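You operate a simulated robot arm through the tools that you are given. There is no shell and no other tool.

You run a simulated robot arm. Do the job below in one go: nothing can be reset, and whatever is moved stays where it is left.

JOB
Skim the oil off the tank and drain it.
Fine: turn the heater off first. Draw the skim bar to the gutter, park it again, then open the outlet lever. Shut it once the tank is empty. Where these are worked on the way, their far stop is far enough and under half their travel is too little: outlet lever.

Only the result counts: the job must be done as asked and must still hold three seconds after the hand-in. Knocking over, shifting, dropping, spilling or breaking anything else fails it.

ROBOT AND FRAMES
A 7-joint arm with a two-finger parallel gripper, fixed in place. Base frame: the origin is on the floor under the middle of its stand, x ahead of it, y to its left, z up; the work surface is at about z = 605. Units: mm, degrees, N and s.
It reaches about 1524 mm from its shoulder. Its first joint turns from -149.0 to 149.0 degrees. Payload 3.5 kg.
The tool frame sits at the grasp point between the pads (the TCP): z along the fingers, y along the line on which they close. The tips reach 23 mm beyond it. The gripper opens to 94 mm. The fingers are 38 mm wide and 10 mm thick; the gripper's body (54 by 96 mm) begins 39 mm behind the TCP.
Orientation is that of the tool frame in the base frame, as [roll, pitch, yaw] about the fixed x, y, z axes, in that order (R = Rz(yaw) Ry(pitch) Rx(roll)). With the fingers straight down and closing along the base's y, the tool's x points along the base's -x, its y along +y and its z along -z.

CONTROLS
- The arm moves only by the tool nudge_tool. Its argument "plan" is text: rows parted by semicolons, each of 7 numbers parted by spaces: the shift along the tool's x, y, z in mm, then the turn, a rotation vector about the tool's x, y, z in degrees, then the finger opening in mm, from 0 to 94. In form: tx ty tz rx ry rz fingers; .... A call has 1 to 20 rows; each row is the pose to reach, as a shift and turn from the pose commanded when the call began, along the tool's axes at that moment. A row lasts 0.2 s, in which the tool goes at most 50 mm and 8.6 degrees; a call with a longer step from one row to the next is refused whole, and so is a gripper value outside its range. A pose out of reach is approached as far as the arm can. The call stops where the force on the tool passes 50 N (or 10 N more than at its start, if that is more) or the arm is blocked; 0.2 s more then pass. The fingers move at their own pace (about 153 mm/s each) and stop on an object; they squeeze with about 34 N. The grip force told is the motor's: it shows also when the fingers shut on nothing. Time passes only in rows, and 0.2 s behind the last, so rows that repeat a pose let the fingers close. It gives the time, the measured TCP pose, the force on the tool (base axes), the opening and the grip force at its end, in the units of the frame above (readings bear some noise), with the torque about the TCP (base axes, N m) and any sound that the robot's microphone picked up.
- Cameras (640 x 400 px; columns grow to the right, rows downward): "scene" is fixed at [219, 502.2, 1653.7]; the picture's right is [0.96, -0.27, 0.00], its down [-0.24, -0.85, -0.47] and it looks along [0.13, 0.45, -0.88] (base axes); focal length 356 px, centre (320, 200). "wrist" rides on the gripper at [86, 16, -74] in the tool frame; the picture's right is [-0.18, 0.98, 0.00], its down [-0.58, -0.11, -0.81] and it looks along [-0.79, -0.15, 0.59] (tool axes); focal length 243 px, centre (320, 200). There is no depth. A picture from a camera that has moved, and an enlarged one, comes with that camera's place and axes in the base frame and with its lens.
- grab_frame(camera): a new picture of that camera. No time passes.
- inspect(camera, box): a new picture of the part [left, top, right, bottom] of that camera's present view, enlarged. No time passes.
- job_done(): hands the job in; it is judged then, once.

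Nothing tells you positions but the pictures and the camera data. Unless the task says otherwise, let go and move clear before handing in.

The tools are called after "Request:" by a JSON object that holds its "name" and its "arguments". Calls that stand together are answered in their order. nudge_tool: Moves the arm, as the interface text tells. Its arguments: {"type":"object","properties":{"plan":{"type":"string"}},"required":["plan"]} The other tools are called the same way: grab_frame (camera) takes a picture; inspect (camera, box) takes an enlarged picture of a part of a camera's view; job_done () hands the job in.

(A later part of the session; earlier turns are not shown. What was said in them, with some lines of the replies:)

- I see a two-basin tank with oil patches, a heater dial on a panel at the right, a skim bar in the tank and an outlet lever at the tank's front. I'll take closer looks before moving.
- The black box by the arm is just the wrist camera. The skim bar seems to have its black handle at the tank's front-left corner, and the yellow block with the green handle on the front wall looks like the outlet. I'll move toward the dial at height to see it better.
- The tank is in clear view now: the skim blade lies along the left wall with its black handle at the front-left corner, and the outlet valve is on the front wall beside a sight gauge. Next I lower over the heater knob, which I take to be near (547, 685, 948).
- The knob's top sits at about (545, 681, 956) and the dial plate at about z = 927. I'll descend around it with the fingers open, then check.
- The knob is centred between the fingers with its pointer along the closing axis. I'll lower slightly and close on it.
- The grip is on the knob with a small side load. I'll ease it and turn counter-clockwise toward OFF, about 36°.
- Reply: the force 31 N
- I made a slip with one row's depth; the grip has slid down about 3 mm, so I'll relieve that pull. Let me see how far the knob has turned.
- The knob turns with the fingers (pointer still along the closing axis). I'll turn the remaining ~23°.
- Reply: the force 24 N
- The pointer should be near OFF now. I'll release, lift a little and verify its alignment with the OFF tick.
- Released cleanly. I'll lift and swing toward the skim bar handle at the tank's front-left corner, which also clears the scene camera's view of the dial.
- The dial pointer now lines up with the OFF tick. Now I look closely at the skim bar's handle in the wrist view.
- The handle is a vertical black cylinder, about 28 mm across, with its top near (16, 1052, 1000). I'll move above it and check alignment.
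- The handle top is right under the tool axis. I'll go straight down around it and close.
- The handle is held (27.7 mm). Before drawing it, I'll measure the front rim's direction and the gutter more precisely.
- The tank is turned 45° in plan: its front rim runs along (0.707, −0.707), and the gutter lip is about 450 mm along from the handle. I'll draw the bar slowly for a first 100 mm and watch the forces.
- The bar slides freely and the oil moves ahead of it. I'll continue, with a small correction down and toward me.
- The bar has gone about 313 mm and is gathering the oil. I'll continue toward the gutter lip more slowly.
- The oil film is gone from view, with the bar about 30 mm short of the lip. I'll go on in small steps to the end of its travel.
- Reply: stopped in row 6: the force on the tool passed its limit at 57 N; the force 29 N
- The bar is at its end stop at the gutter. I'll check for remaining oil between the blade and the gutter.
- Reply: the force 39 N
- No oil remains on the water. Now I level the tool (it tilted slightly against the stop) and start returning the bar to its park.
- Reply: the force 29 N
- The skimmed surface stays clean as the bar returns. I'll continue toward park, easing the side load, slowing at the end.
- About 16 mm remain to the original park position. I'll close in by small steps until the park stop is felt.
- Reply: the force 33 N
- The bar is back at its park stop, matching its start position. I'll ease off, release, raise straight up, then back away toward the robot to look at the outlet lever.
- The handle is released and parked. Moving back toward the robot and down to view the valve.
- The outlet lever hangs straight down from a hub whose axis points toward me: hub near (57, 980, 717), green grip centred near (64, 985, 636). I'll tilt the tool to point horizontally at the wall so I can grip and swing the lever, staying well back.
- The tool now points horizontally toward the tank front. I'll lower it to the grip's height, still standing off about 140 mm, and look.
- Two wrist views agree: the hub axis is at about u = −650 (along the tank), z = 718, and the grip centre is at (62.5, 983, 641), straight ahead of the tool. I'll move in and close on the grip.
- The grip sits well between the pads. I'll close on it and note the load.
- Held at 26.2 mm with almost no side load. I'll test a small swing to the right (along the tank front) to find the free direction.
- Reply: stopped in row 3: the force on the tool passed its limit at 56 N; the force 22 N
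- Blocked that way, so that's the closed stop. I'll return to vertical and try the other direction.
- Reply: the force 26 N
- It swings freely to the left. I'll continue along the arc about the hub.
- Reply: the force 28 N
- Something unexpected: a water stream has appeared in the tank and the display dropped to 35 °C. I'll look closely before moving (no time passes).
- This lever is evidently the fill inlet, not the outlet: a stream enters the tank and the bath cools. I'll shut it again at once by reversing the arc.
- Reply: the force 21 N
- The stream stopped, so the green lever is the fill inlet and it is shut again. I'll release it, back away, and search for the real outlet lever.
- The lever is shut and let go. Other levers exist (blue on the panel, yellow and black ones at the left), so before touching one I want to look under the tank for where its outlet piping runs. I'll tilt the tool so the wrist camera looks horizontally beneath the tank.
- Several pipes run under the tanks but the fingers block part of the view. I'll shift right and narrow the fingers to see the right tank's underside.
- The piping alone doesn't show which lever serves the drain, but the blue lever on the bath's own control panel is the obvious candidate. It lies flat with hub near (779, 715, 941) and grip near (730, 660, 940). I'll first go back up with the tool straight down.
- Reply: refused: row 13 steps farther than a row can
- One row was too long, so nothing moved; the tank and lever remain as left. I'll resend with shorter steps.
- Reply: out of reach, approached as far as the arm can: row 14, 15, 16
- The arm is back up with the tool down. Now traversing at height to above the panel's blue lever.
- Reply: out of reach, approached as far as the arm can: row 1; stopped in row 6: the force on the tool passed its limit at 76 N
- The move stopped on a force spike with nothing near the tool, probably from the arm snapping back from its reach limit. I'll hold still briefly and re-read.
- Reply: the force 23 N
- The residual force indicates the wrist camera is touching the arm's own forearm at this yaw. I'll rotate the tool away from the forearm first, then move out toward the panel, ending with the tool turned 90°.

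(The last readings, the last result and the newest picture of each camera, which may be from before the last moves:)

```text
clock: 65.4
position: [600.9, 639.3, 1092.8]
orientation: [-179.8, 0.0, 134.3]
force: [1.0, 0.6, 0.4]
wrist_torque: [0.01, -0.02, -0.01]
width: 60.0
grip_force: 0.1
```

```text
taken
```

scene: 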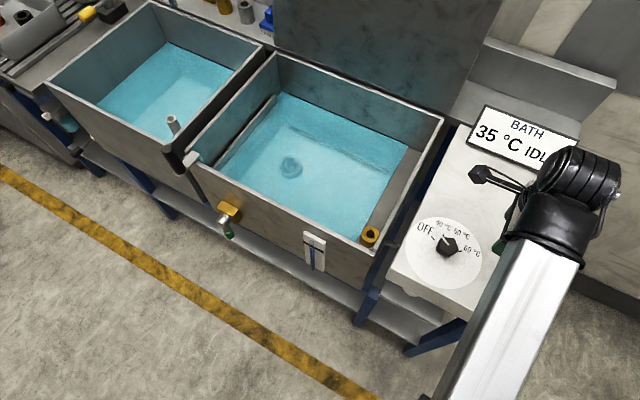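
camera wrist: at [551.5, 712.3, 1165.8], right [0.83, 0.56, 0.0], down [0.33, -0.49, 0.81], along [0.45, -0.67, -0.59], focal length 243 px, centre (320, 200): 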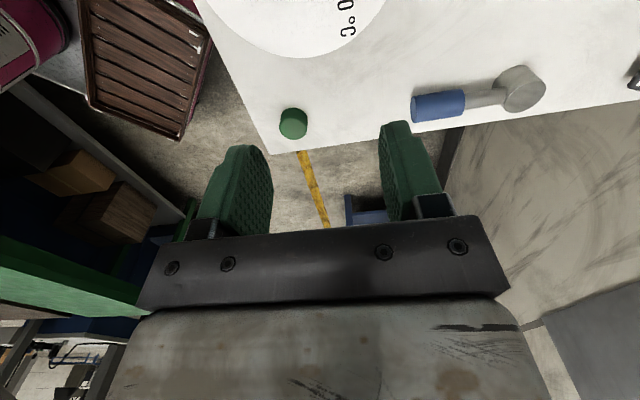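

Force is back to zero, and the lever is in clear view: grip centre near (731, 660, 940), hub near (784, 717), pointing toward me. I'll close the fingers into a peg and come down beside the grip on its right side to push it left.

Request:
{"name": "nudge_tool", "arguments": {"plan": "-30 27 0 0 0 0 0; -60 54 0 0 0 0 0; -90 81 0 0 0 0 0; -121 109.5 0 0 0 0 0; -121 109.5 40 0 0 0 0; -121 109.5 70 0 0 0 0; -121 109.5 70 0 0 0 0"}}

Request:
{"name": "grab_frame", "arguments": {"camera": "wrist"}}

Request:
{"name": "grab_frame", "arguments": {"camera": "scene"}}

```text
clock: 67.0
position: [762.7, 630.9, 1020.4]
orientation: [-179.7, 0.0, 134.4]
force: [0.1, -0.4, -0.8]
wrist_torque: [-0.01, -0.02, 0.0]
width: 0.0
grip_force: 33.6
```

```text
taken
camera wrist: at [714.1, 702.6, 1095.5], right [0.83, 0.56, 0.0], down [0.33, -0.49, 0.81], along [0.45, -0.67, -0.59], focal length 243 px, centre (320, 200)
```

wrist: 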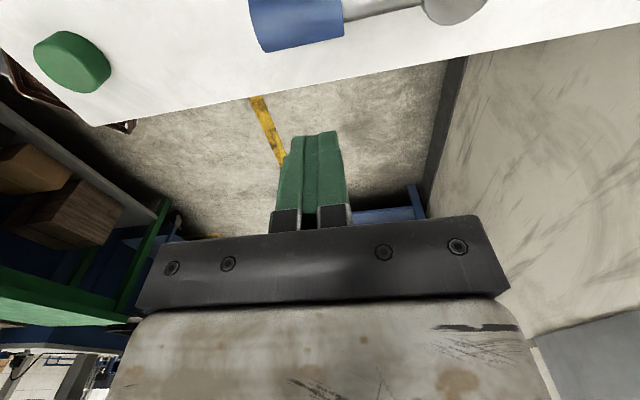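

```text
taken
```

scene: 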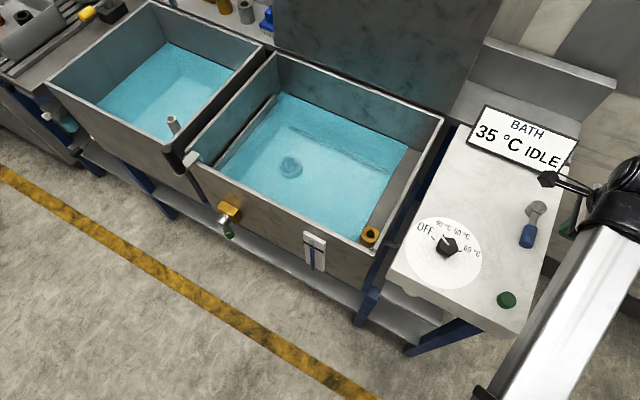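

Request:
{"name": "nudge_tool", "arguments": {"plan": "0 0 30 0 0 0 0; 0 0 55 0 0 0 0; 0 0 69 0 0 0 0; 0 0 69 0 0 0 0"}}

Request:
{"name": "grab_frame", "arguments": {"camera": "wrist"}}

Request:
{"name": "inspect", "arguments": {"camera": "scene", "box": [480, 150, 620, 300]}}

```text
clock: 68.0
position: [762.8, 630.5, 951.4]
orientation: [-179.9, 0.1, 134.4]
force: [0.0, 0.9, -0.5]
wrist_torque: [0.03, 0.01, -0.04]
width: 0.0
grip_force: 33.8
```

```text
taken
camera wrist: at [713.6, 702.1, 1026.2], right [0.83, 0.56, 0.0], down [0.33, -0.49, 0.81], along [0.45, -0.67, -0.59], focal length 243 px, centre (320, 200)
```

wrist: 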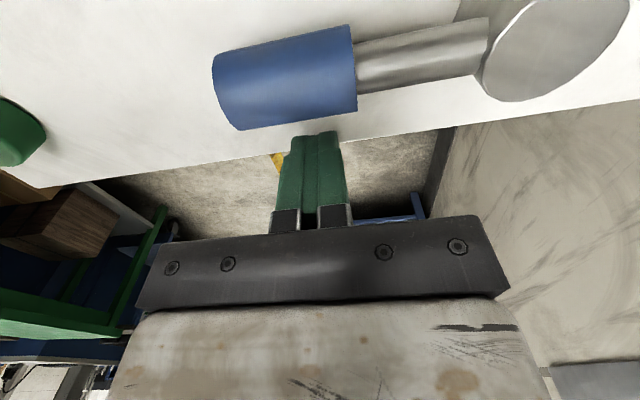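

```text
2.67 times, centred on (550, 225) of scene
camera zoom: at [219.0, 502.2, 1653.7], right [0.96, -0.27, 0.0], down [-0.24, -0.85, -0.47], along [0.13, 0.45, -0.88], focal length 949 px, centre (-293, 133)
```

zoom: 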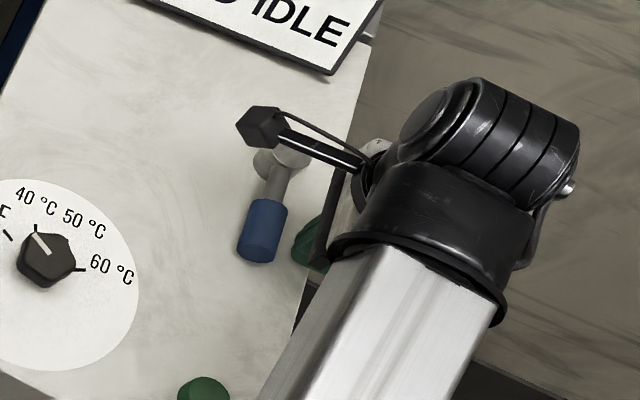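

The peg sits just right of the grip. I'll push gently left to see whether that is the opening direction.

Request:
{"name": "nudge_tool", "arguments": {"plan": "5 0 0 0 0 0 0; 10 0 0 0 0 0 0; 14 -1 0 0 0 0 0; 18 -2 0 0 0 0 0; 22 -3 0 0 0 0 0"}}

Request:
{"name": "grab_frame", "arguments": {"camera": "wrist"}}

Request:
{"name": "grab_frame", "arguments": {"camera": "scene"}}

```text
clock: 69.2
position: [745.1, 643.7, 951.3]
orientation: [-179.8, 0.0, 134.4]
force: [0.6, -1.0, 0.5]
wrist_torque: [0.03, 0.0, -0.01]
width: 0.2
grip_force: 33.9
```

```text
taken
camera wrist: at [695.9, 716.5, 1026.6], right [0.83, 0.56, 0.0], down [0.33, -0.49, 0.81], along [0.45, -0.67, -0.59], focal length 243 px, centre (320, 200)
```

wrist: 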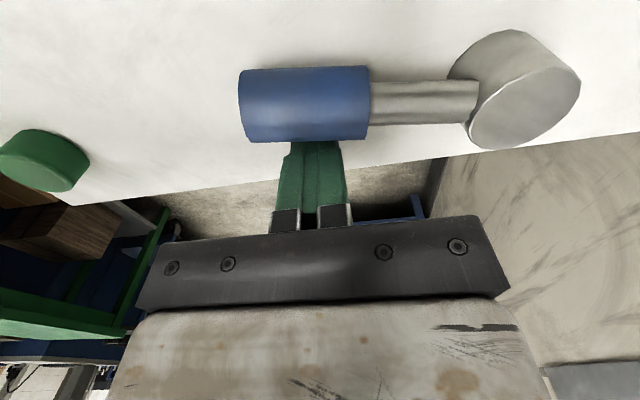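

```text
taken
```

scene: 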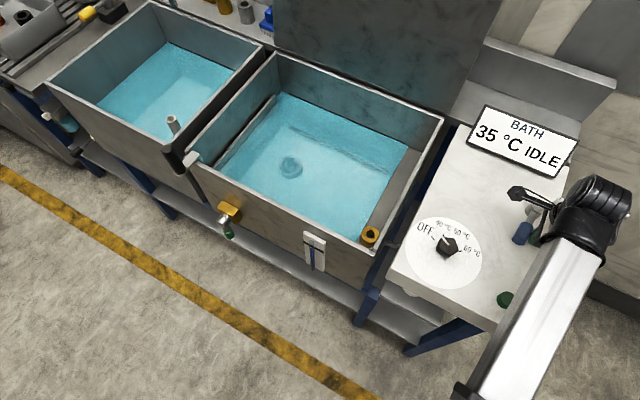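

It moves freely to the left. I'll push on in small steps to about 38° and watch the tank.

Request:
{"name": "nudge_tool", "arguments": {"plan": "5 -1.3 0 0 0 0 0; 10 -2.5 0 0 0 0 0; 15 -3 0 0 0 0 0; 19.5 -3.6 0 0 0 0 0; 25 -3.6 0 0 0 0 0; 31 -3.5 0 0 0 0 0; 37 -2.4 0 0 0 0 0; 42.6 -1.4 0 0 0 0 0"}}

Request:
{"name": "grab_frame", "arguments": {"camera": "scene"}}

Request:
{"name": "inspect", "arguments": {"camera": "scene", "box": [200, 40, 400, 200]}}

Request:
{"name": "inspect", "arguments": {"camera": "scene", "box": [280, 220, 350, 290]}}

Request:
{"name": "grab_frame", "arguments": {"camera": "wrist"}}

```text
clock: 71.0
position: [714.2, 674.2, 951.8]
orientation: [-179.8, 0.0, 134.4]
force: [0.6, 0.7, 0.1]
wrist_torque: [-0.04, 0.0, 0.0]
width: 0.0
grip_force: 34.5
```

```text
taken
```

scene: 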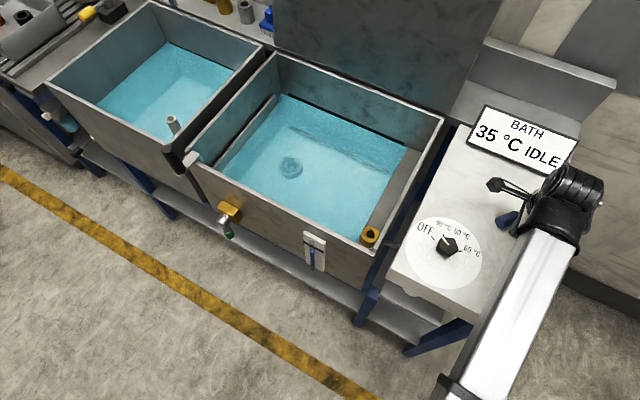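

```text
2.50 times, centred on (300, 120) of scene
camera zoom: at [219.0, 502.2, 1653.7], right [0.96, -0.27, 0.0], down [-0.24, -0.85, -0.47], along [0.13, 0.45, -0.88], focal length 890 px, centre (370, 400)
```

zoom: 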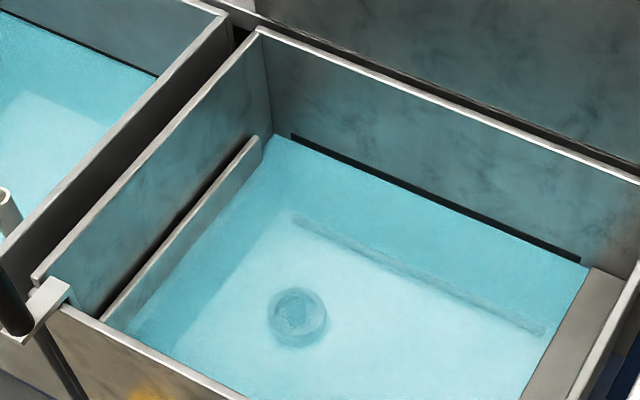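

```text
5.71 times, centred on (315, 255) of scene
camera zoom: at [219.0, 502.2, 1653.7], right [0.96, -0.27, 0.0], down [-0.24, -0.85, -0.47], along [0.13, 0.45, -0.88], focal length 2033 px, centre (349, -114)
```

zoom: 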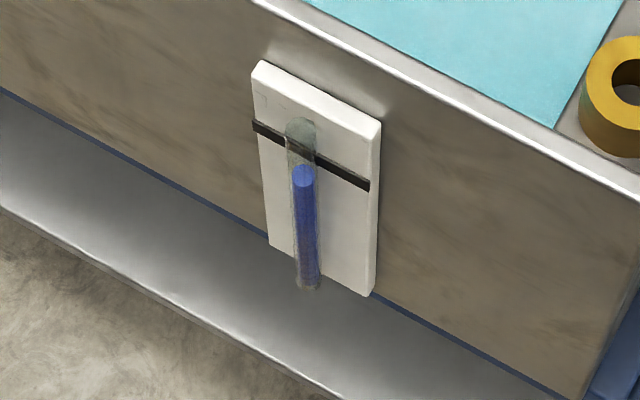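

```text
taken
camera wrist: at [665.0, 745.8, 1026.6], right [0.83, 0.56, 0.0], down [0.33, -0.49, 0.81], along [0.45, -0.67, -0.59], focal length 243 px, centre (320, 200)
```

wrist: 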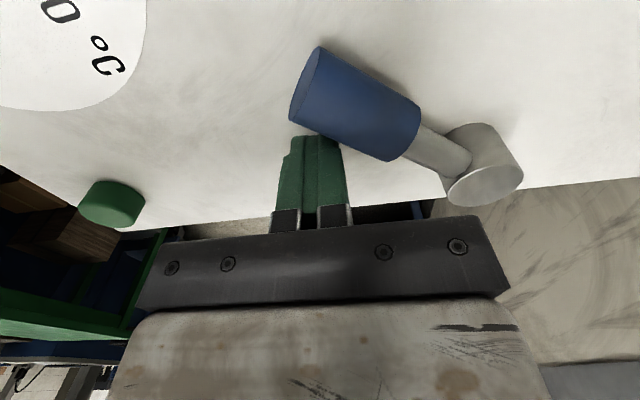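

The gauge and waterline are dropping, so the blue lever is the outlet. I'll push it on to its far stop.

Request:
{"name": "nudge_tool", "arguments": {"plan": "3 2.5 0 0 0 0 0; 6.3 5.8 0 0 0 0 0; 13.2 11.9 0 0 0 0 0; 23 18.3 0 0 0 0 0; 30.7 25.3 0 0 0 0 0; 38.2 34.8 0 0 0 0 0; 43.6 44.3 0 0 0 0 0; 46 50 0 0 0 0 0; 47.8 55.8 0 0 0 0 0; 49.2 58.5 0 0 0 0 0; 49.7 61 0 0 0 0 0"}}

Request:
{"name": "grab_frame", "arguments": {"camera": "wrist"}}

Request:
{"name": "grab_frame", "arguments": {"camera": "scene"}}

```text
clock: 72.5
position: [710.8, 717.2, 951.9]
orientation: [-179.0, 0.5, 134.3]
force: [-3.9, -21.2, 7.3]
wrist_torque: [-0.04, 0.08, 0.18]
width: 0.0
grip_force: 34.0
stopped in row 7: the force on the tool passed its limit at 60 N (the readings are from after the stop); the commanded pose is now the measured one
```

```text
taken
camera wrist: at [663.4, 791.5, 1025.9], right [0.83, 0.55, -0.02], down [0.33, -0.48, 0.81], along [0.44, -0.68, -0.58], focal length 243 px, centre (320, 200)
```

wrist: 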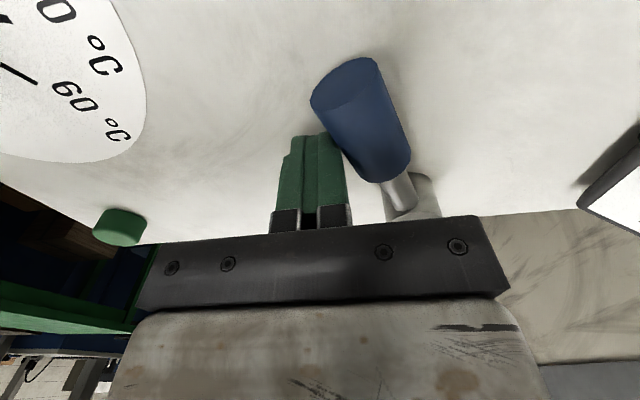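

```text
taken
```

scene: 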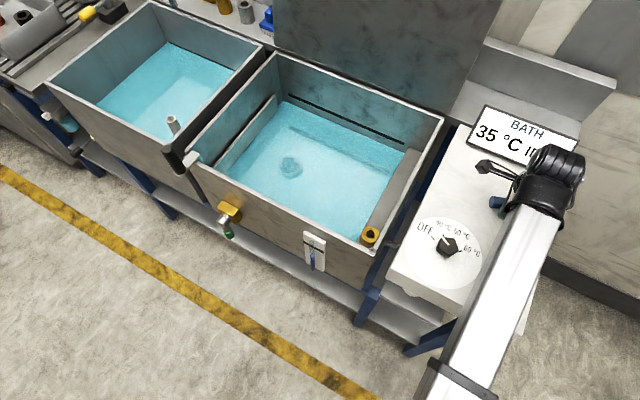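

The push stopped on a firm reaction at roughly 70°. I'll nudge a little more to confirm it's the far stop.

Request:
{"name": "nudge_tool", "arguments": {"plan": "0.7 1.9 0 0 0 0 0; 1.4 3.8 0 0 0 0 0; 1.4 3.8 0 0 0 0 0"}}

Request:
{"name": "inspect", "arguments": {"camera": "wrist", "box": [240, 30, 460, 240]}}

Request:
{"name": "inspect", "arguments": {"camera": "scene", "box": [280, 220, 350, 290]}}

```text
clock: 73.1
position: [710.9, 718.0, 952.7]
orientation: [-178.6, 0.8, 134.1]
force: [-4.6, -20.1, 9.4]
wrist_torque: [0.06, 0.08, 0.21]
width: 0.3
grip_force: 33.8
stopped in row 3: the force on the tool passed its limit at 51 N (the readings are from after the stop); the commanded pose is now the measured one
```

```text
1.90 times, centred on (350, 135) of wrist
camera zoom: at [663.7, 792.3, 1025.5], right [0.83, 0.55, -0.02], down [0.34, -0.47, 0.82], along [0.44, -0.69, -0.58], focal length 462 px, centre (263, 324)
```

zoom: 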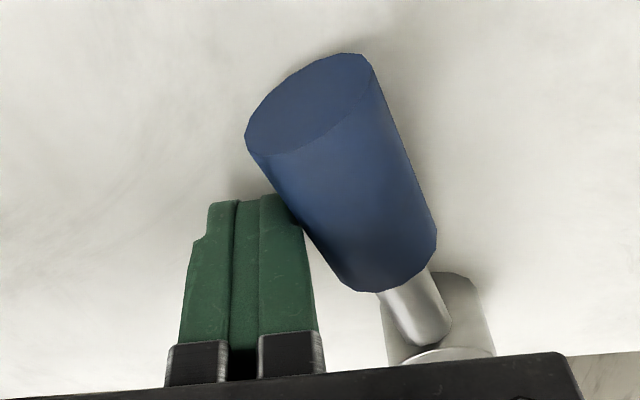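

```text
5.71 times, centred on (315, 255) of scene
camera zoom: at [219.0, 502.2, 1653.7], right [0.96, -0.27, 0.0], down [-0.24, -0.85, -0.47], along [0.13, 0.45, -0.88], focal length 2033 px, centre (349, -114)
```

zoom: 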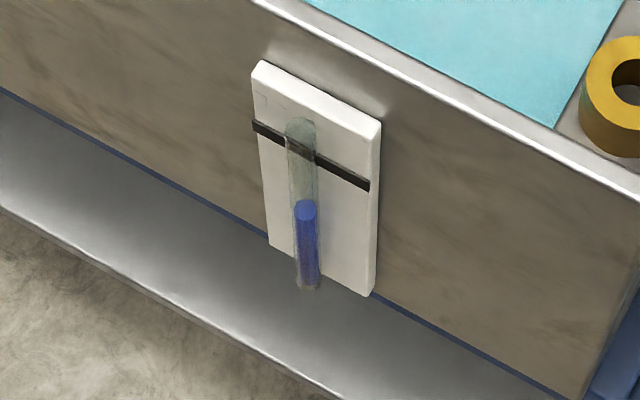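

It's firmly at its far stop and the tank is draining fast. While it empties, I'll lift the peg over the lever to its other side, ready to push it shut.

Request:
{"name": "nudge_tool", "arguments": {"plan": "-2.7 -7.5 0 -0.7 0.4 0 0; -2.7 -7.5 -2 -1.4 0.8 0 0; -2.7 -7.5 -40 -1.4 0.8 0 0; -2.7 -7.5 -75 -1.4 0.8 0 0; -2.7 -7.5 -90 -1.4 0.8 0 0; -2.7 -7.5 -90 -1.4 0.8 0 0"}}

Request:
{"name": "grab_frame", "arguments": {"camera": "wrist"}}

Request:
{"name": "grab_frame", "arguments": {"camera": "scene"}}

Request:
{"name": "inspect", "arguments": {"camera": "scene", "box": [280, 220, 350, 290]}}

```text
clock: 74.5
position: [708.3, 716.6, 1040.6]
orientation: [-179.9, -0.2, 134.3]
force: [0.3, 0.5, 0.6]
wrist_torque: [-0.02, 0.02, 0.0]
width: 0.0
grip_force: 33.7
```

```text
taken
camera wrist: at [660.7, 787.5, 1116.2], right [0.83, 0.55, 0.0], down [0.33, -0.5, 0.8], along [0.44, -0.67, -0.59], focal length 243 px, centre (320, 200)
```

wrist: 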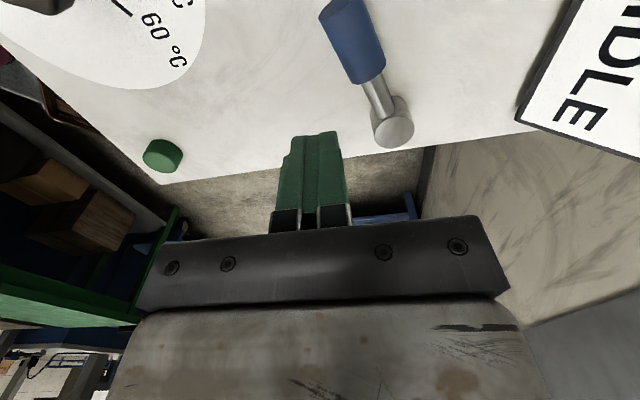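

```text
taken
```

scene: 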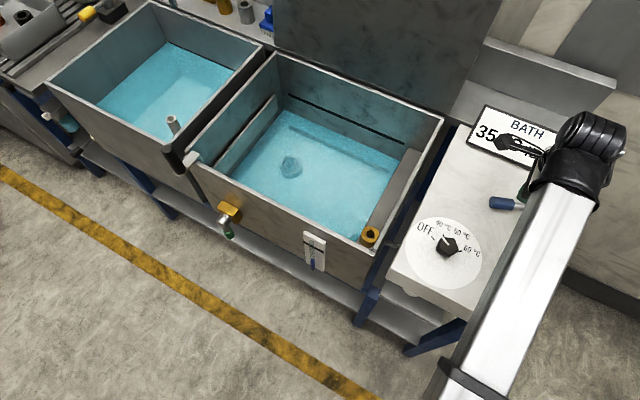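

```text
5.71 times, centred on (315, 255) of scene
camera zoom: at [219.0, 502.2, 1653.7], right [0.96, -0.27, 0.0], down [-0.24, -0.85, -0.47], along [0.13, 0.45, -0.88], focal length 2033 px, centre (349, -114)
```

zoom: 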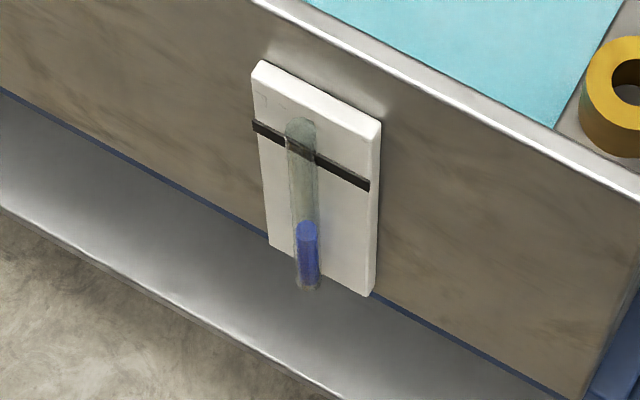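

Request:
{"name": "nudge_tool", "arguments": {"plan": "12 21 0 0 0 0 0; 24 42 0 0 0 0 0; 35 63.5 0 0 0 0 0; 35 63.5 0 0 0 0 0; 35 63.5 0 0 0 0 0; 35 63.5 0 0 0 0 0"}}

Request:
{"name": "grab_frame", "arguments": {"camera": "wrist"}}

Request:
{"name": "grab_frame", "arguments": {"camera": "scene"}}

Request:
{"name": "inspect", "arguments": {"camera": "scene", "box": [280, 220, 350, 290]}}

```text
clock: 75.9
position: [730.4, 785.6, 1041.3]
orientation: [-179.9, -0.2, 134.3]
force: [-0.5, -0.3, -0.5]
wrist_torque: [0.03, -0.01, 0.04]
width: 0.0
grip_force: 34.1
```

```text
taken
camera wrist: at [681.7, 857.6, 1116.8], right [0.83, 0.55, 0.0], down [0.33, -0.5, 0.8], along [0.44, -0.67, -0.59], focal length 243 px, centre (320, 200)
```

wrist: 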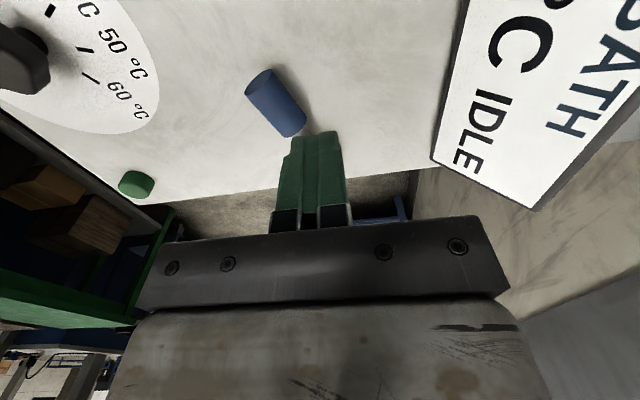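

```text
taken
```

scene: 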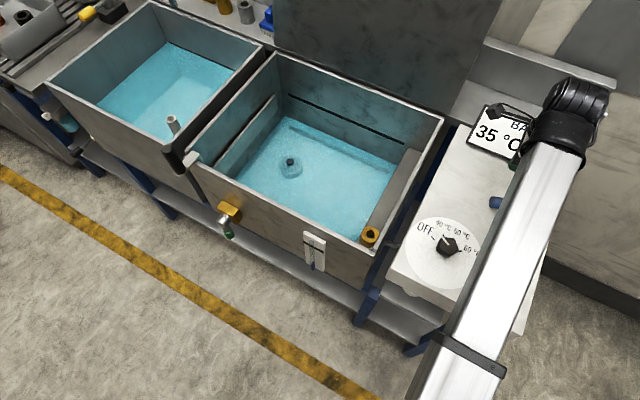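

```text
5.71 times, centred on (315, 255) of scene
camera zoom: at [219.0, 502.2, 1653.7], right [0.96, -0.27, 0.0], down [-0.24, -0.85, -0.47], along [0.13, 0.45, -0.88], focal length 2033 px, centre (349, -114)
```

zoom: 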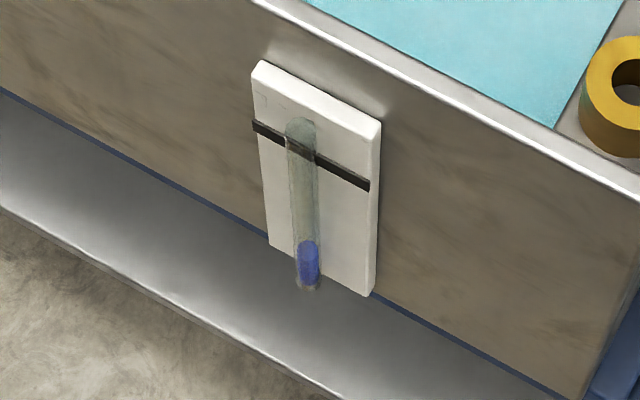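

Still draining. I'll hold here over the lever's far side for a few seconds and check again.

Request:
{"name": "nudge_tool", "arguments": {"plan": "0 0 0 0 0 0 0; 0 0 0 0 0 0 0; 0 0 0 0 0 0 0; 0 0 0 0 0 0 0; 0 0 0 0 0 0 0; 0 0 0 0 0 0 0; 0 0 0 0 0 0 0; 0 0 0 0 0 0 0; 0 0 0 0 0 0 0; 0 0 0 0 0 0 0; 0 0 0 0 0 0 0; 0 0 0 0 0 0 0; 0 0 0 0 0 0 0; 0 0 0 0 0 0 0; 0 0 0 0 0 0 0"}}

Request:
{"name": "inspect", "arguments": {"camera": "scene", "box": [200, 40, 460, 270]}}

Request:
{"name": "inspect", "arguments": {"camera": "scene", "box": [280, 220, 350, 290]}}

```text
clock: 79.1
position: [729.4, 785.0, 1041.9]
orientation: [-179.9, -0.3, 134.2]
force: [-0.3, 0.1, -0.1]
wrist_torque: [-0.03, -0.01, 0.01]
width: 0.0
grip_force: 33.9
```

```text
1.74 times, centred on (330, 155) of scene
camera zoom: at [219.0, 502.2, 1653.7], right [0.96, -0.27, 0.0], down [-0.24, -0.85, -0.47], along [0.13, 0.45, -0.88], focal length 619 px, centre (303, 278)
```

zoom: 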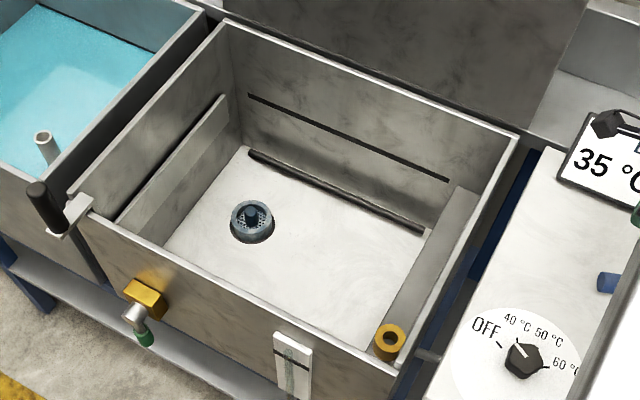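

```text
5.71 times, centred on (315, 255) of scene
camera zoom: at [219.0, 502.2, 1653.7], right [0.96, -0.27, 0.0], down [-0.24, -0.85, -0.47], along [0.13, 0.45, -0.88], focal length 2033 px, centre (349, -114)
```

zoom: 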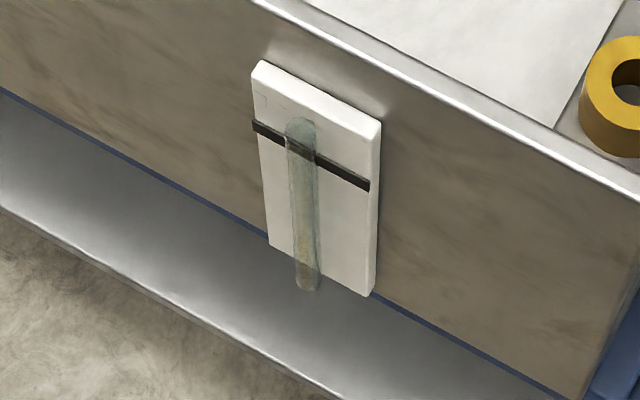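

The tank is empty and the gauge shows nothing left. I'll lower the peg behind the lever now.

Request:
{"name": "nudge_tool", "arguments": {"plan": "0 0 35 0 0 0 0; 0 0 65 0 0 0 0; 0 0 85 0 0 0 0; 0 0 90 0 0 0 0; 0 0 90 0 0 0 0"}}

Request:
{"name": "grab_frame", "arguments": {"camera": "wrist"}}

```text
clock: 80.3
position: [729.8, 786.9, 950.8]
orientation: [-179.9, -0.3, 134.2]
force: [1.0, 0.9, -0.9]
wrist_torque: [-0.01, 0.03, 0.0]
width: 0.2
grip_force: 34.7
```

```text
taken
camera wrist: at [681.3, 857.7, 1026.7], right [0.83, 0.55, 0.0], down [0.33, -0.5, 0.8], along [0.44, -0.67, -0.59], focal length 243 px, centre (320, 200)
```

wrist: 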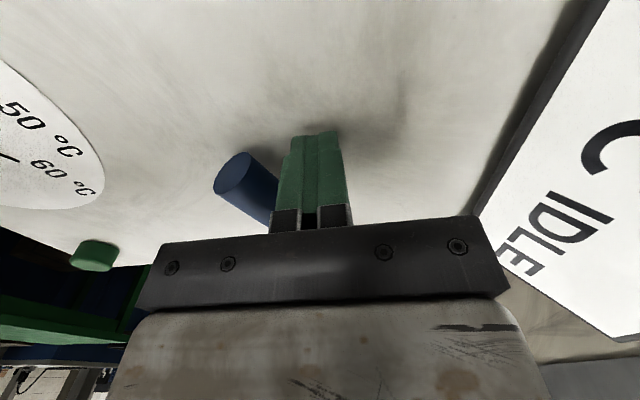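

The peg is on the far side of the lever. Now I push it back along its arc to the shut position.

Request:
{"name": "nudge_tool", "arguments": {"plan": "-2 -6 0 0 0 0 0; -4.3 -12 0 0 0 0 0; -4.4 -22 0 0 0 0 0; -5.5 -28.5 0 0 0 0 0; -6.6 -35 0 0 0 0 0; -11.2 -47.9 0 0 0 0 0; -18.5 -60.4 0 0 0 0 0; -28.4 -71.8 0 0 0 0 0; -34.5 -77 0 0 0 0 0; -40.8 -81.3 0 0 0 0 0; -48 -85 0 0 0 0 0; -55.3 -88.4 0 0 0 0 0; -59 -90 0 0 0 0 0; -62 -90 0 0 0 0 0; -65 -90 0 0 0 0 0"}}

Request:
{"name": "grab_frame", "arguments": {"camera": "wrist"}}

Request:
{"name": "grab_frame", "arguments": {"camera": "scene"}}

```text
clock: 83.5
position: [707.5, 679.9, 950.8]
orientation: [179.9, -0.7, 134.5]
force: [-29.0, 31.7, -1.8]
wrist_torque: [0.41, 0.32, 0.04]
width: 0.0
grip_force: 34.1
```

```text
taken
camera wrist: at [658.7, 751.8, 1026.8], right [0.83, 0.56, 0.0], down [0.34, -0.5, 0.8], along [0.44, -0.66, -0.6], focal length 243 px, centre (320, 200)
```

wrist: 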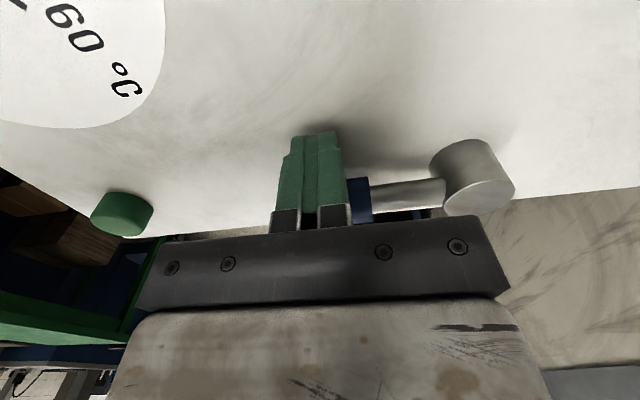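

```text
taken
```

scene: 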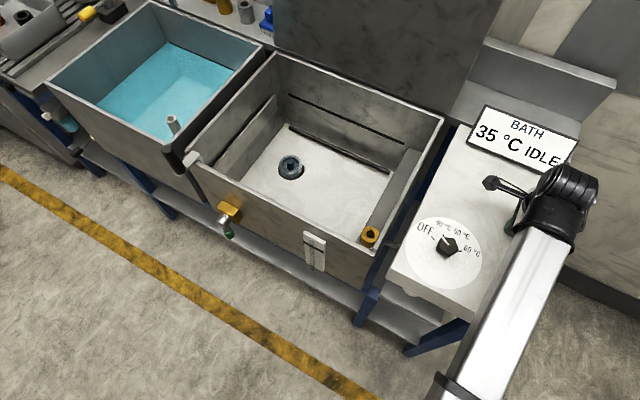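

The lever is against its shut stop (43 N reaction). I'll back off, lift clear and check everything.

Request:
{"name": "nudge_tool", "arguments": {"plan": "8 0 0 0 0 0 0; 22 0 0 0 0 0 0; 25 0 -35 0 0 0 0; 25 0 -75 0 0 0 0; 25 0 -115 0 0 0 0; 50 -20 -145 0 0 0 0; 75 -50 -145 0 0 0 0; 100 -80 -145 0 0 0 0; 130 -110 -145 0 0 0 0; 160 -140 -145 0 0 0 0; 190 -170 -145 0 0 0 0; 220 -190 -145 0 0 0 0; 220 -190 -145 0 0 0 0"}}

Request:
{"name": "grab_frame", "arguments": {"camera": "scene"}}

Request:
{"name": "inspect", "arguments": {"camera": "scene", "box": [390, 90, 600, 320]}}

Request:
{"name": "inspect", "arguments": {"camera": "scene", "box": [150, 40, 450, 260]}}

```text
clock: 86.3
position: [421.4, 699.8, 1097.7]
orientation: [180.0, -0.2, 134.3]
force: [1.3, 0.6, -0.1]
wrist_torque: [0.04, 0.05, -0.04]
width: 0.0
grip_force: 34.2
```

```text
taken
```

scene: 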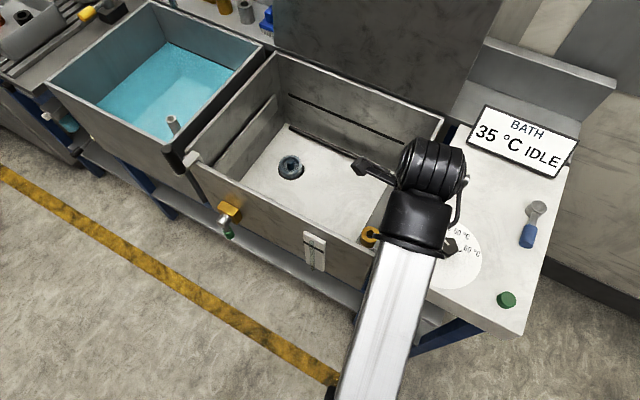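

```text
1.74 times, centred on (495, 205) of scene
camera zoom: at [219.0, 502.2, 1653.7], right [0.96, -0.27, 0.0], down [-0.24, -0.85, -0.47], along [0.13, 0.45, -0.88], focal length 619 px, centre (16, 191)
```

zoom: 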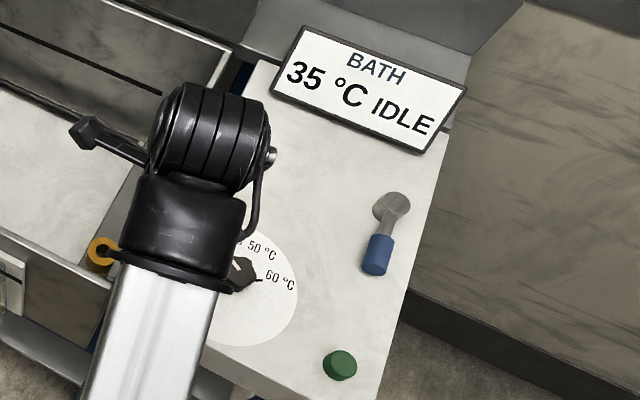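

```text
1.82 times, centred on (300, 150) of scene
camera zoom: at [219.0, 502.2, 1653.7], right [0.96, -0.27, 0.0], down [-0.24, -0.85, -0.47], along [0.13, 0.45, -0.88], focal length 647 px, centre (356, 291)
```

zoom: 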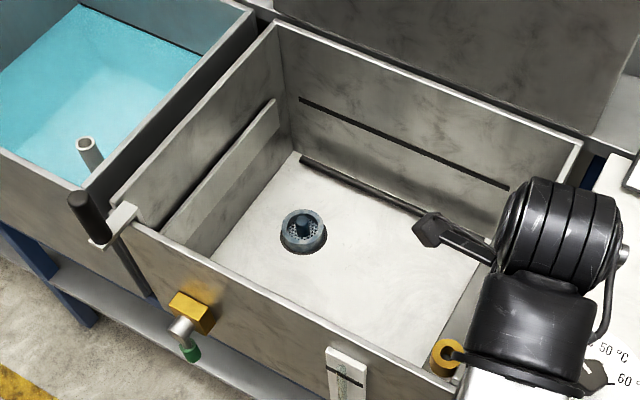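

Both levers are back in their shut positions, the tank is empty and the skim bar is parked. I'll move the arm clear to the start area and verify the dial.

Request:
{"name": "nudge_tool", "arguments": {"plan": "0 0 -40 0 0 0 40; 35 6 -80 0 0 0 60; 70 13 -80 0 0 0 60; 105 19 -80 0 0 0 60; 140 25 -80 0 0 0 60; 174 32 -80 0 0 0 60; 174 32 -80 0 0 0 60; 174 32 -80 0 0 0 60"}}

Request:
{"name": "grab_frame", "arguments": {"camera": "scene"}}

Request:
{"name": "inspect", "arguments": {"camera": "scene", "box": [400, 200, 500, 290]}}

Request:
{"name": "inspect", "arguments": {"camera": "scene", "box": [150, 100, 250, 260]}}

Request:
{"name": "inspect", "arguments": {"camera": "scene", "box": [280, 220, 350, 290]}}

Request:
{"name": "grab_frame", "arguments": {"camera": "wrist"}}

```text
refused: row 2 steps farther than a row can; nothing moved
```

```text
taken
```

scene: 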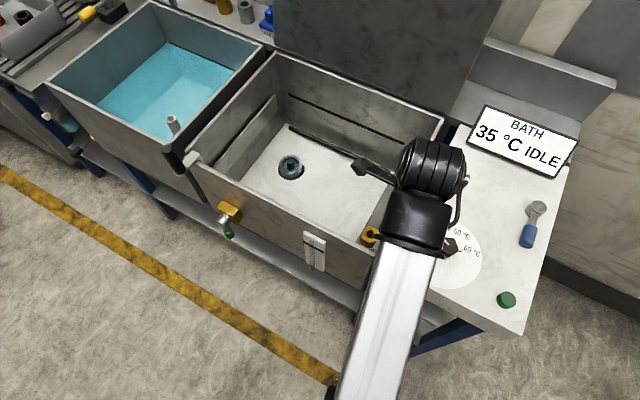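

```text
4.44 times, centred on (450, 245) of scene
camera zoom: at [219.0, 502.2, 1653.7], right [0.96, -0.27, 0.0], down [-0.24, -0.85, -0.47], along [0.13, 0.45, -0.88], focal length 1581 px, centre (-258, 0)
```

zoom: 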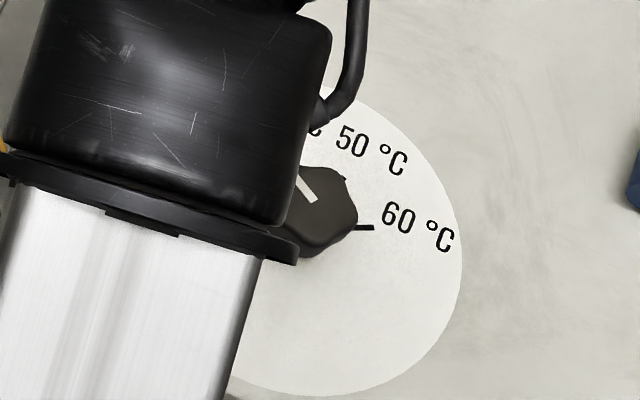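

```text
2.50 times, centred on (200, 180) of scene
camera zoom: at [219.0, 502.2, 1653.7], right [0.96, -0.27, 0.0], down [-0.24, -0.85, -0.47], along [0.13, 0.45, -0.88], focal length 890 px, centre (620, 250)
```

zoom: 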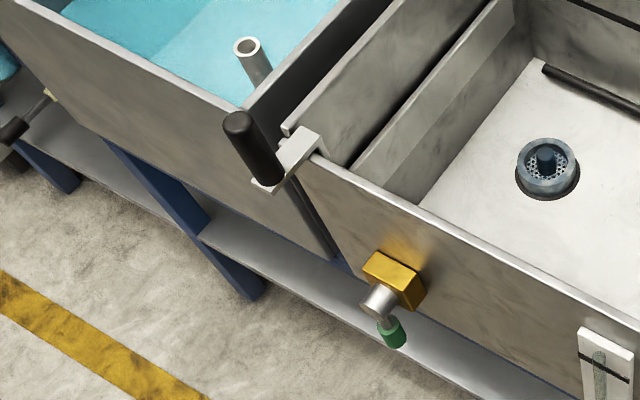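

```text
5.71 times, centred on (315, 255) of scene
camera zoom: at [219.0, 502.2, 1653.7], right [0.96, -0.27, 0.0], down [-0.24, -0.85, -0.47], along [0.13, 0.45, -0.88], focal length 2033 px, centre (349, -114)
```

zoom: 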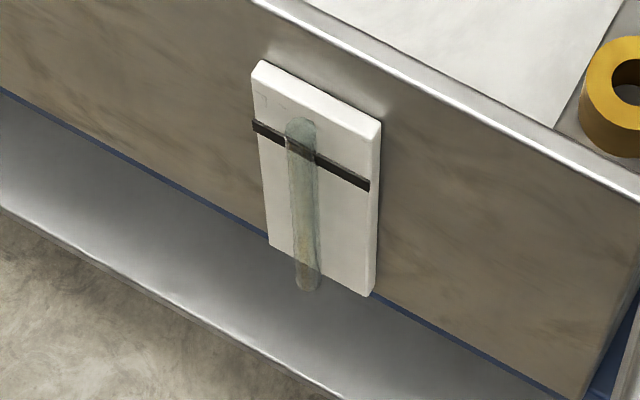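

```text
taken
camera wrist: at [373.0, 772.9, 1172.9], right [0.83, 0.55, 0.0], down [0.33, -0.5, 0.8], along [0.44, -0.67, -0.59], focal length 243 px, centre (320, 200)
```

wrist: 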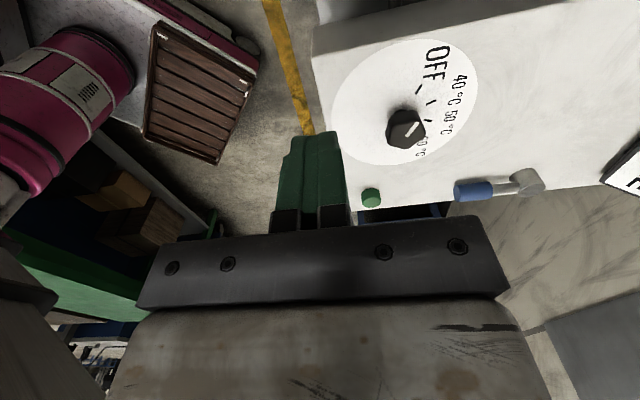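

One row step was too long, so the arm hasn't moved; the skim bar, green lever and gauge all look right. I'll resend the clearing move with smaller steps.

Request:
{"name": "nudge_tool", "arguments": {"plan": "0 0 -40 0 0 0 40; 25 5 -70 0 0 0 60; 60 11 -80 0 0 0 60; 95 17 -80 0 0 0 60; 130 23 -80 0 0 0 60; 165 30 -80 0 0 0 60; 174 32 -80 0 0 0 60; 174 32 -80 0 0 0 60"}}

Request:
{"name": "grab_frame", "arguments": {"camera": "scene"}}

Request:
{"name": "inspect", "arguments": {"camera": "scene", "box": [400, 200, 500, 290]}}

Request:
{"name": "inspect", "arguments": {"camera": "scene", "box": [460, 90, 600, 320]}}

```text
clock: 88.1
position: [322.5, 847.2, 1178.0]
orientation: [180.0, -0.2, 134.2]
force: [-0.9, 0.2, 0.3]
wrist_torque: [-0.02, 0.03, 0.02]
width: 59.9
grip_force: 0.1
out of reach, approached as far as the arm can: row 3
```

```text
taken
```

scene: 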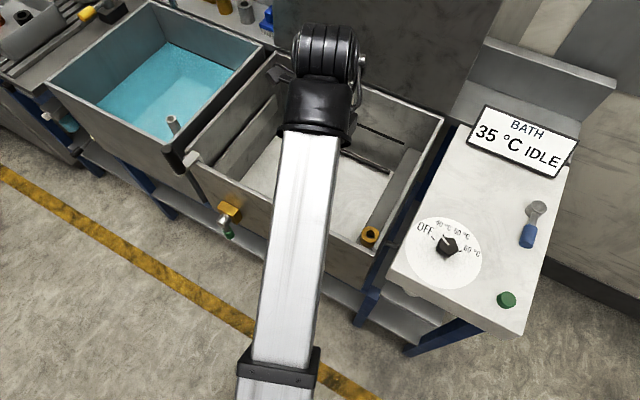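

```text
4.44 times, centred on (450, 245) of scene
camera zoom: at [219.0, 502.2, 1653.7], right [0.96, -0.27, 0.0], down [-0.24, -0.85, -0.47], along [0.13, 0.45, -0.88], focal length 1581 px, centre (-258, 0)
```

zoom: 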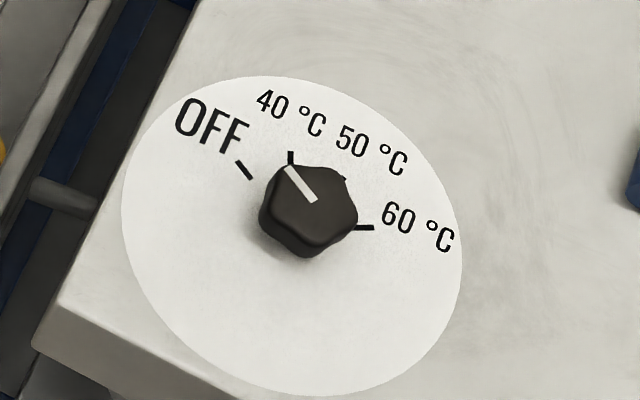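

```text
1.74 times, centred on (530, 205) of scene
camera zoom: at [219.0, 502.2, 1653.7], right [0.96, -0.27, 0.0], down [-0.24, -0.85, -0.47], along [0.13, 0.45, -0.88], focal length 619 px, centre (-45, 191)
```

zoom: 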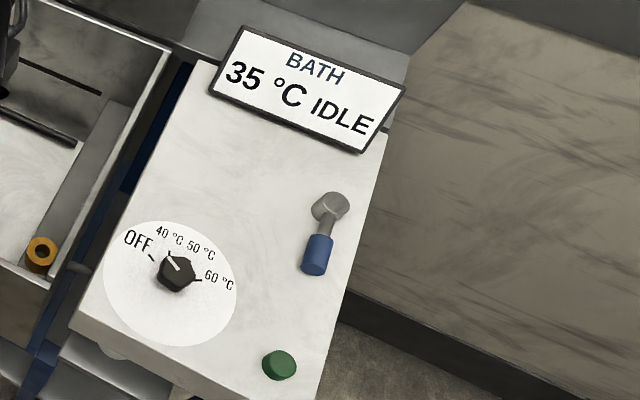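

Everything reads right: tank empty, bar parked, both levers shut, and the display stayed IDLE even when the bath cooled. My refined tick measurement suggests the pointer may be 3–4° short of the OFF mark, so I'll go back over the dial for a precise look.

Request:
{"name": "nudge_tool", "arguments": {"plan": "-34 5.6 0 0 0 -7.4 94; -68 11 0 0 0 -14.8 94; -103 17 0 0 0 -22.2 94; -137 22 0 0 0 -29.5 94; -171 28 0 0 0 -37 94; -205 34 0 0 0 -44 94; -240 39 10 0 0 -51.5 94; -273.7 45 20 0 0 -59 94; -273.7 45 60 0 0 -59 94; -273.7 45 100 0 0 -59 94; -273.7 45 100 0 0 -59 94"}}

Request:
{"name": "grab_frame", "arguments": {"camera": "wrist"}}

Request:
{"name": "inspect", "arguments": {"camera": "wrist", "box": [250, 20, 420, 140]}}

```text
clock: 90.5
position: [547.4, 684.5, 1076.7]
orientation: [179.8, 0.0, -166.8]
force: [0.0, 0.0, -0.1]
wrist_torque: [-0.01, 0.0, -0.02]
width: 94.4
grip_force: 0.0
```

```text
taken
camera wrist: at [459.9, 677.8, 1151.8], right [-0.05, 1.0, 0.0], down [0.59, 0.02, 0.8], along [0.8, 0.04, -0.59], focal length 243 px, centre (320, 200)
```

wrist: 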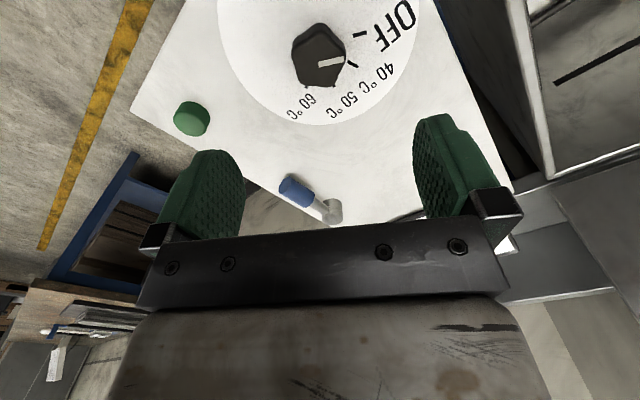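

```text
3.33 times, centred on (335, 80) of wrist
camera zoom: at [459.9, 677.8, 1151.8], right [-0.05, 1.0, 0.0], down [0.59, 0.02, 0.8], along [0.8, 0.04, -0.59], focal length 809 px, centre (270, 600)
```

zoom: 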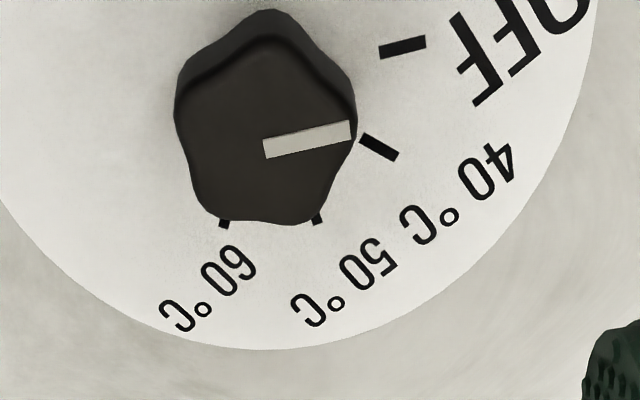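

From this closer view the pointer (≈104.5°) and the OFF tick (≈103.6°) agree within a degree, so no correction is needed. I'll just lift clear and confirm the final state before handing in.

Request:
{"name": "nudge_tool", "arguments": {"plan": "0 0 -40 0 0 0 94; 0 0 -70 0 0 0 94; 30 25 -70 0 0 0 94; 65 50 -70 0 0 0 94; 100 75 -75 0 0 0 94; 130 95 -80 0 0 0 94; 130 95 -80 0 0 0 94"}}

Request:
{"name": "grab_frame", "arguments": {"camera": "scene"}}

Request:
{"name": "inspect", "arguments": {"camera": "scene", "box": [150, 40, 350, 260]}}

```text
clock: 92.1
position: [396.5, 747.4, 1157.1]
orientation: [179.9, -0.1, -166.8]
force: [-0.4, -0.4, 1.2]
wrist_torque: [0.0, -0.02, 0.0]
width: 93.9
grip_force: 0.1
```

```text
taken
```

scene: 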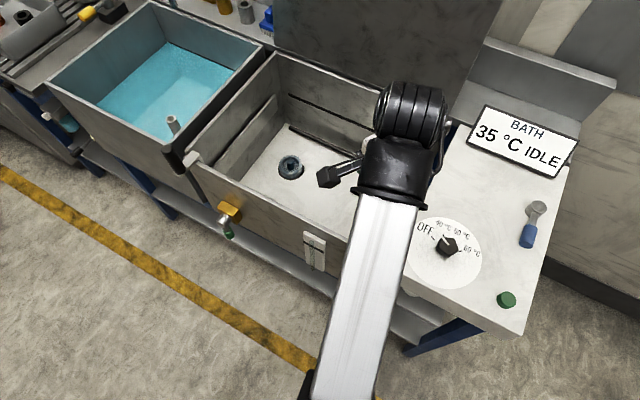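

```text
1.82 times, centred on (250, 150) of scene
camera zoom: at [219.0, 502.2, 1653.7], right [0.96, -0.27, 0.0], down [-0.24, -0.85, -0.47], along [0.13, 0.45, -0.88], focal length 647 px, centre (447, 291)
```

zoom: 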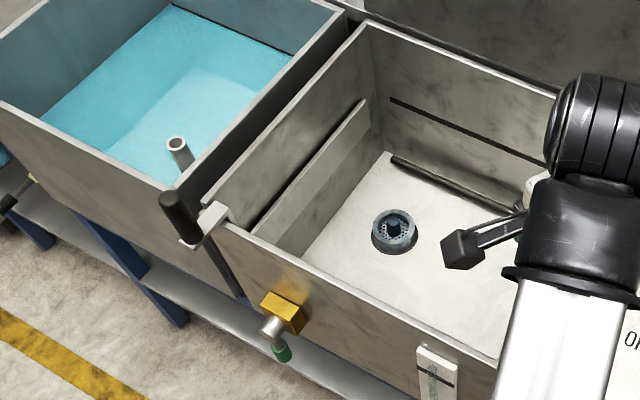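

The heater is off, the oil is skimmed off, the skim bar is parked, the tank is empty, and both the outlet (blue) and fill (green) levers are shut. The arm is clear, so I'm handing in.

Request:
{"name": "job_done", "arguments": {}}

```text
The job is handed in.
```

The oil is off the tank, the tank is drained and the job is handed in. I had one slip on the way: I opened the wrong lever first.

- **Heater:** The dial is on OFF; the pointer sits within about a degree of the mark.
- **Skim bar:** I drew it to its end stop at the gutter, saw no oil left on the water, and returned it to its park stop.
- **Wrong lever:** I took the green lever on the tank front for the outlet. Opened partway, it ran fill water into the tank for a few seconds, and the bath reading dropped from 40 to 35 °C. I shut it again and the stream stopped; I saw no overflow.
- **Outlet:** The blue lever on the control panel is the outlet. I opened it to its far stop, waited until the tank and its gauge were empty, and pushed it back to its shut stop.
- **Arm contact:** During one move the wrist camera pressed against the arm's own forearm. I turned the tool away, and nothing else was touched.

The arm is clear of everything and holding nothing.
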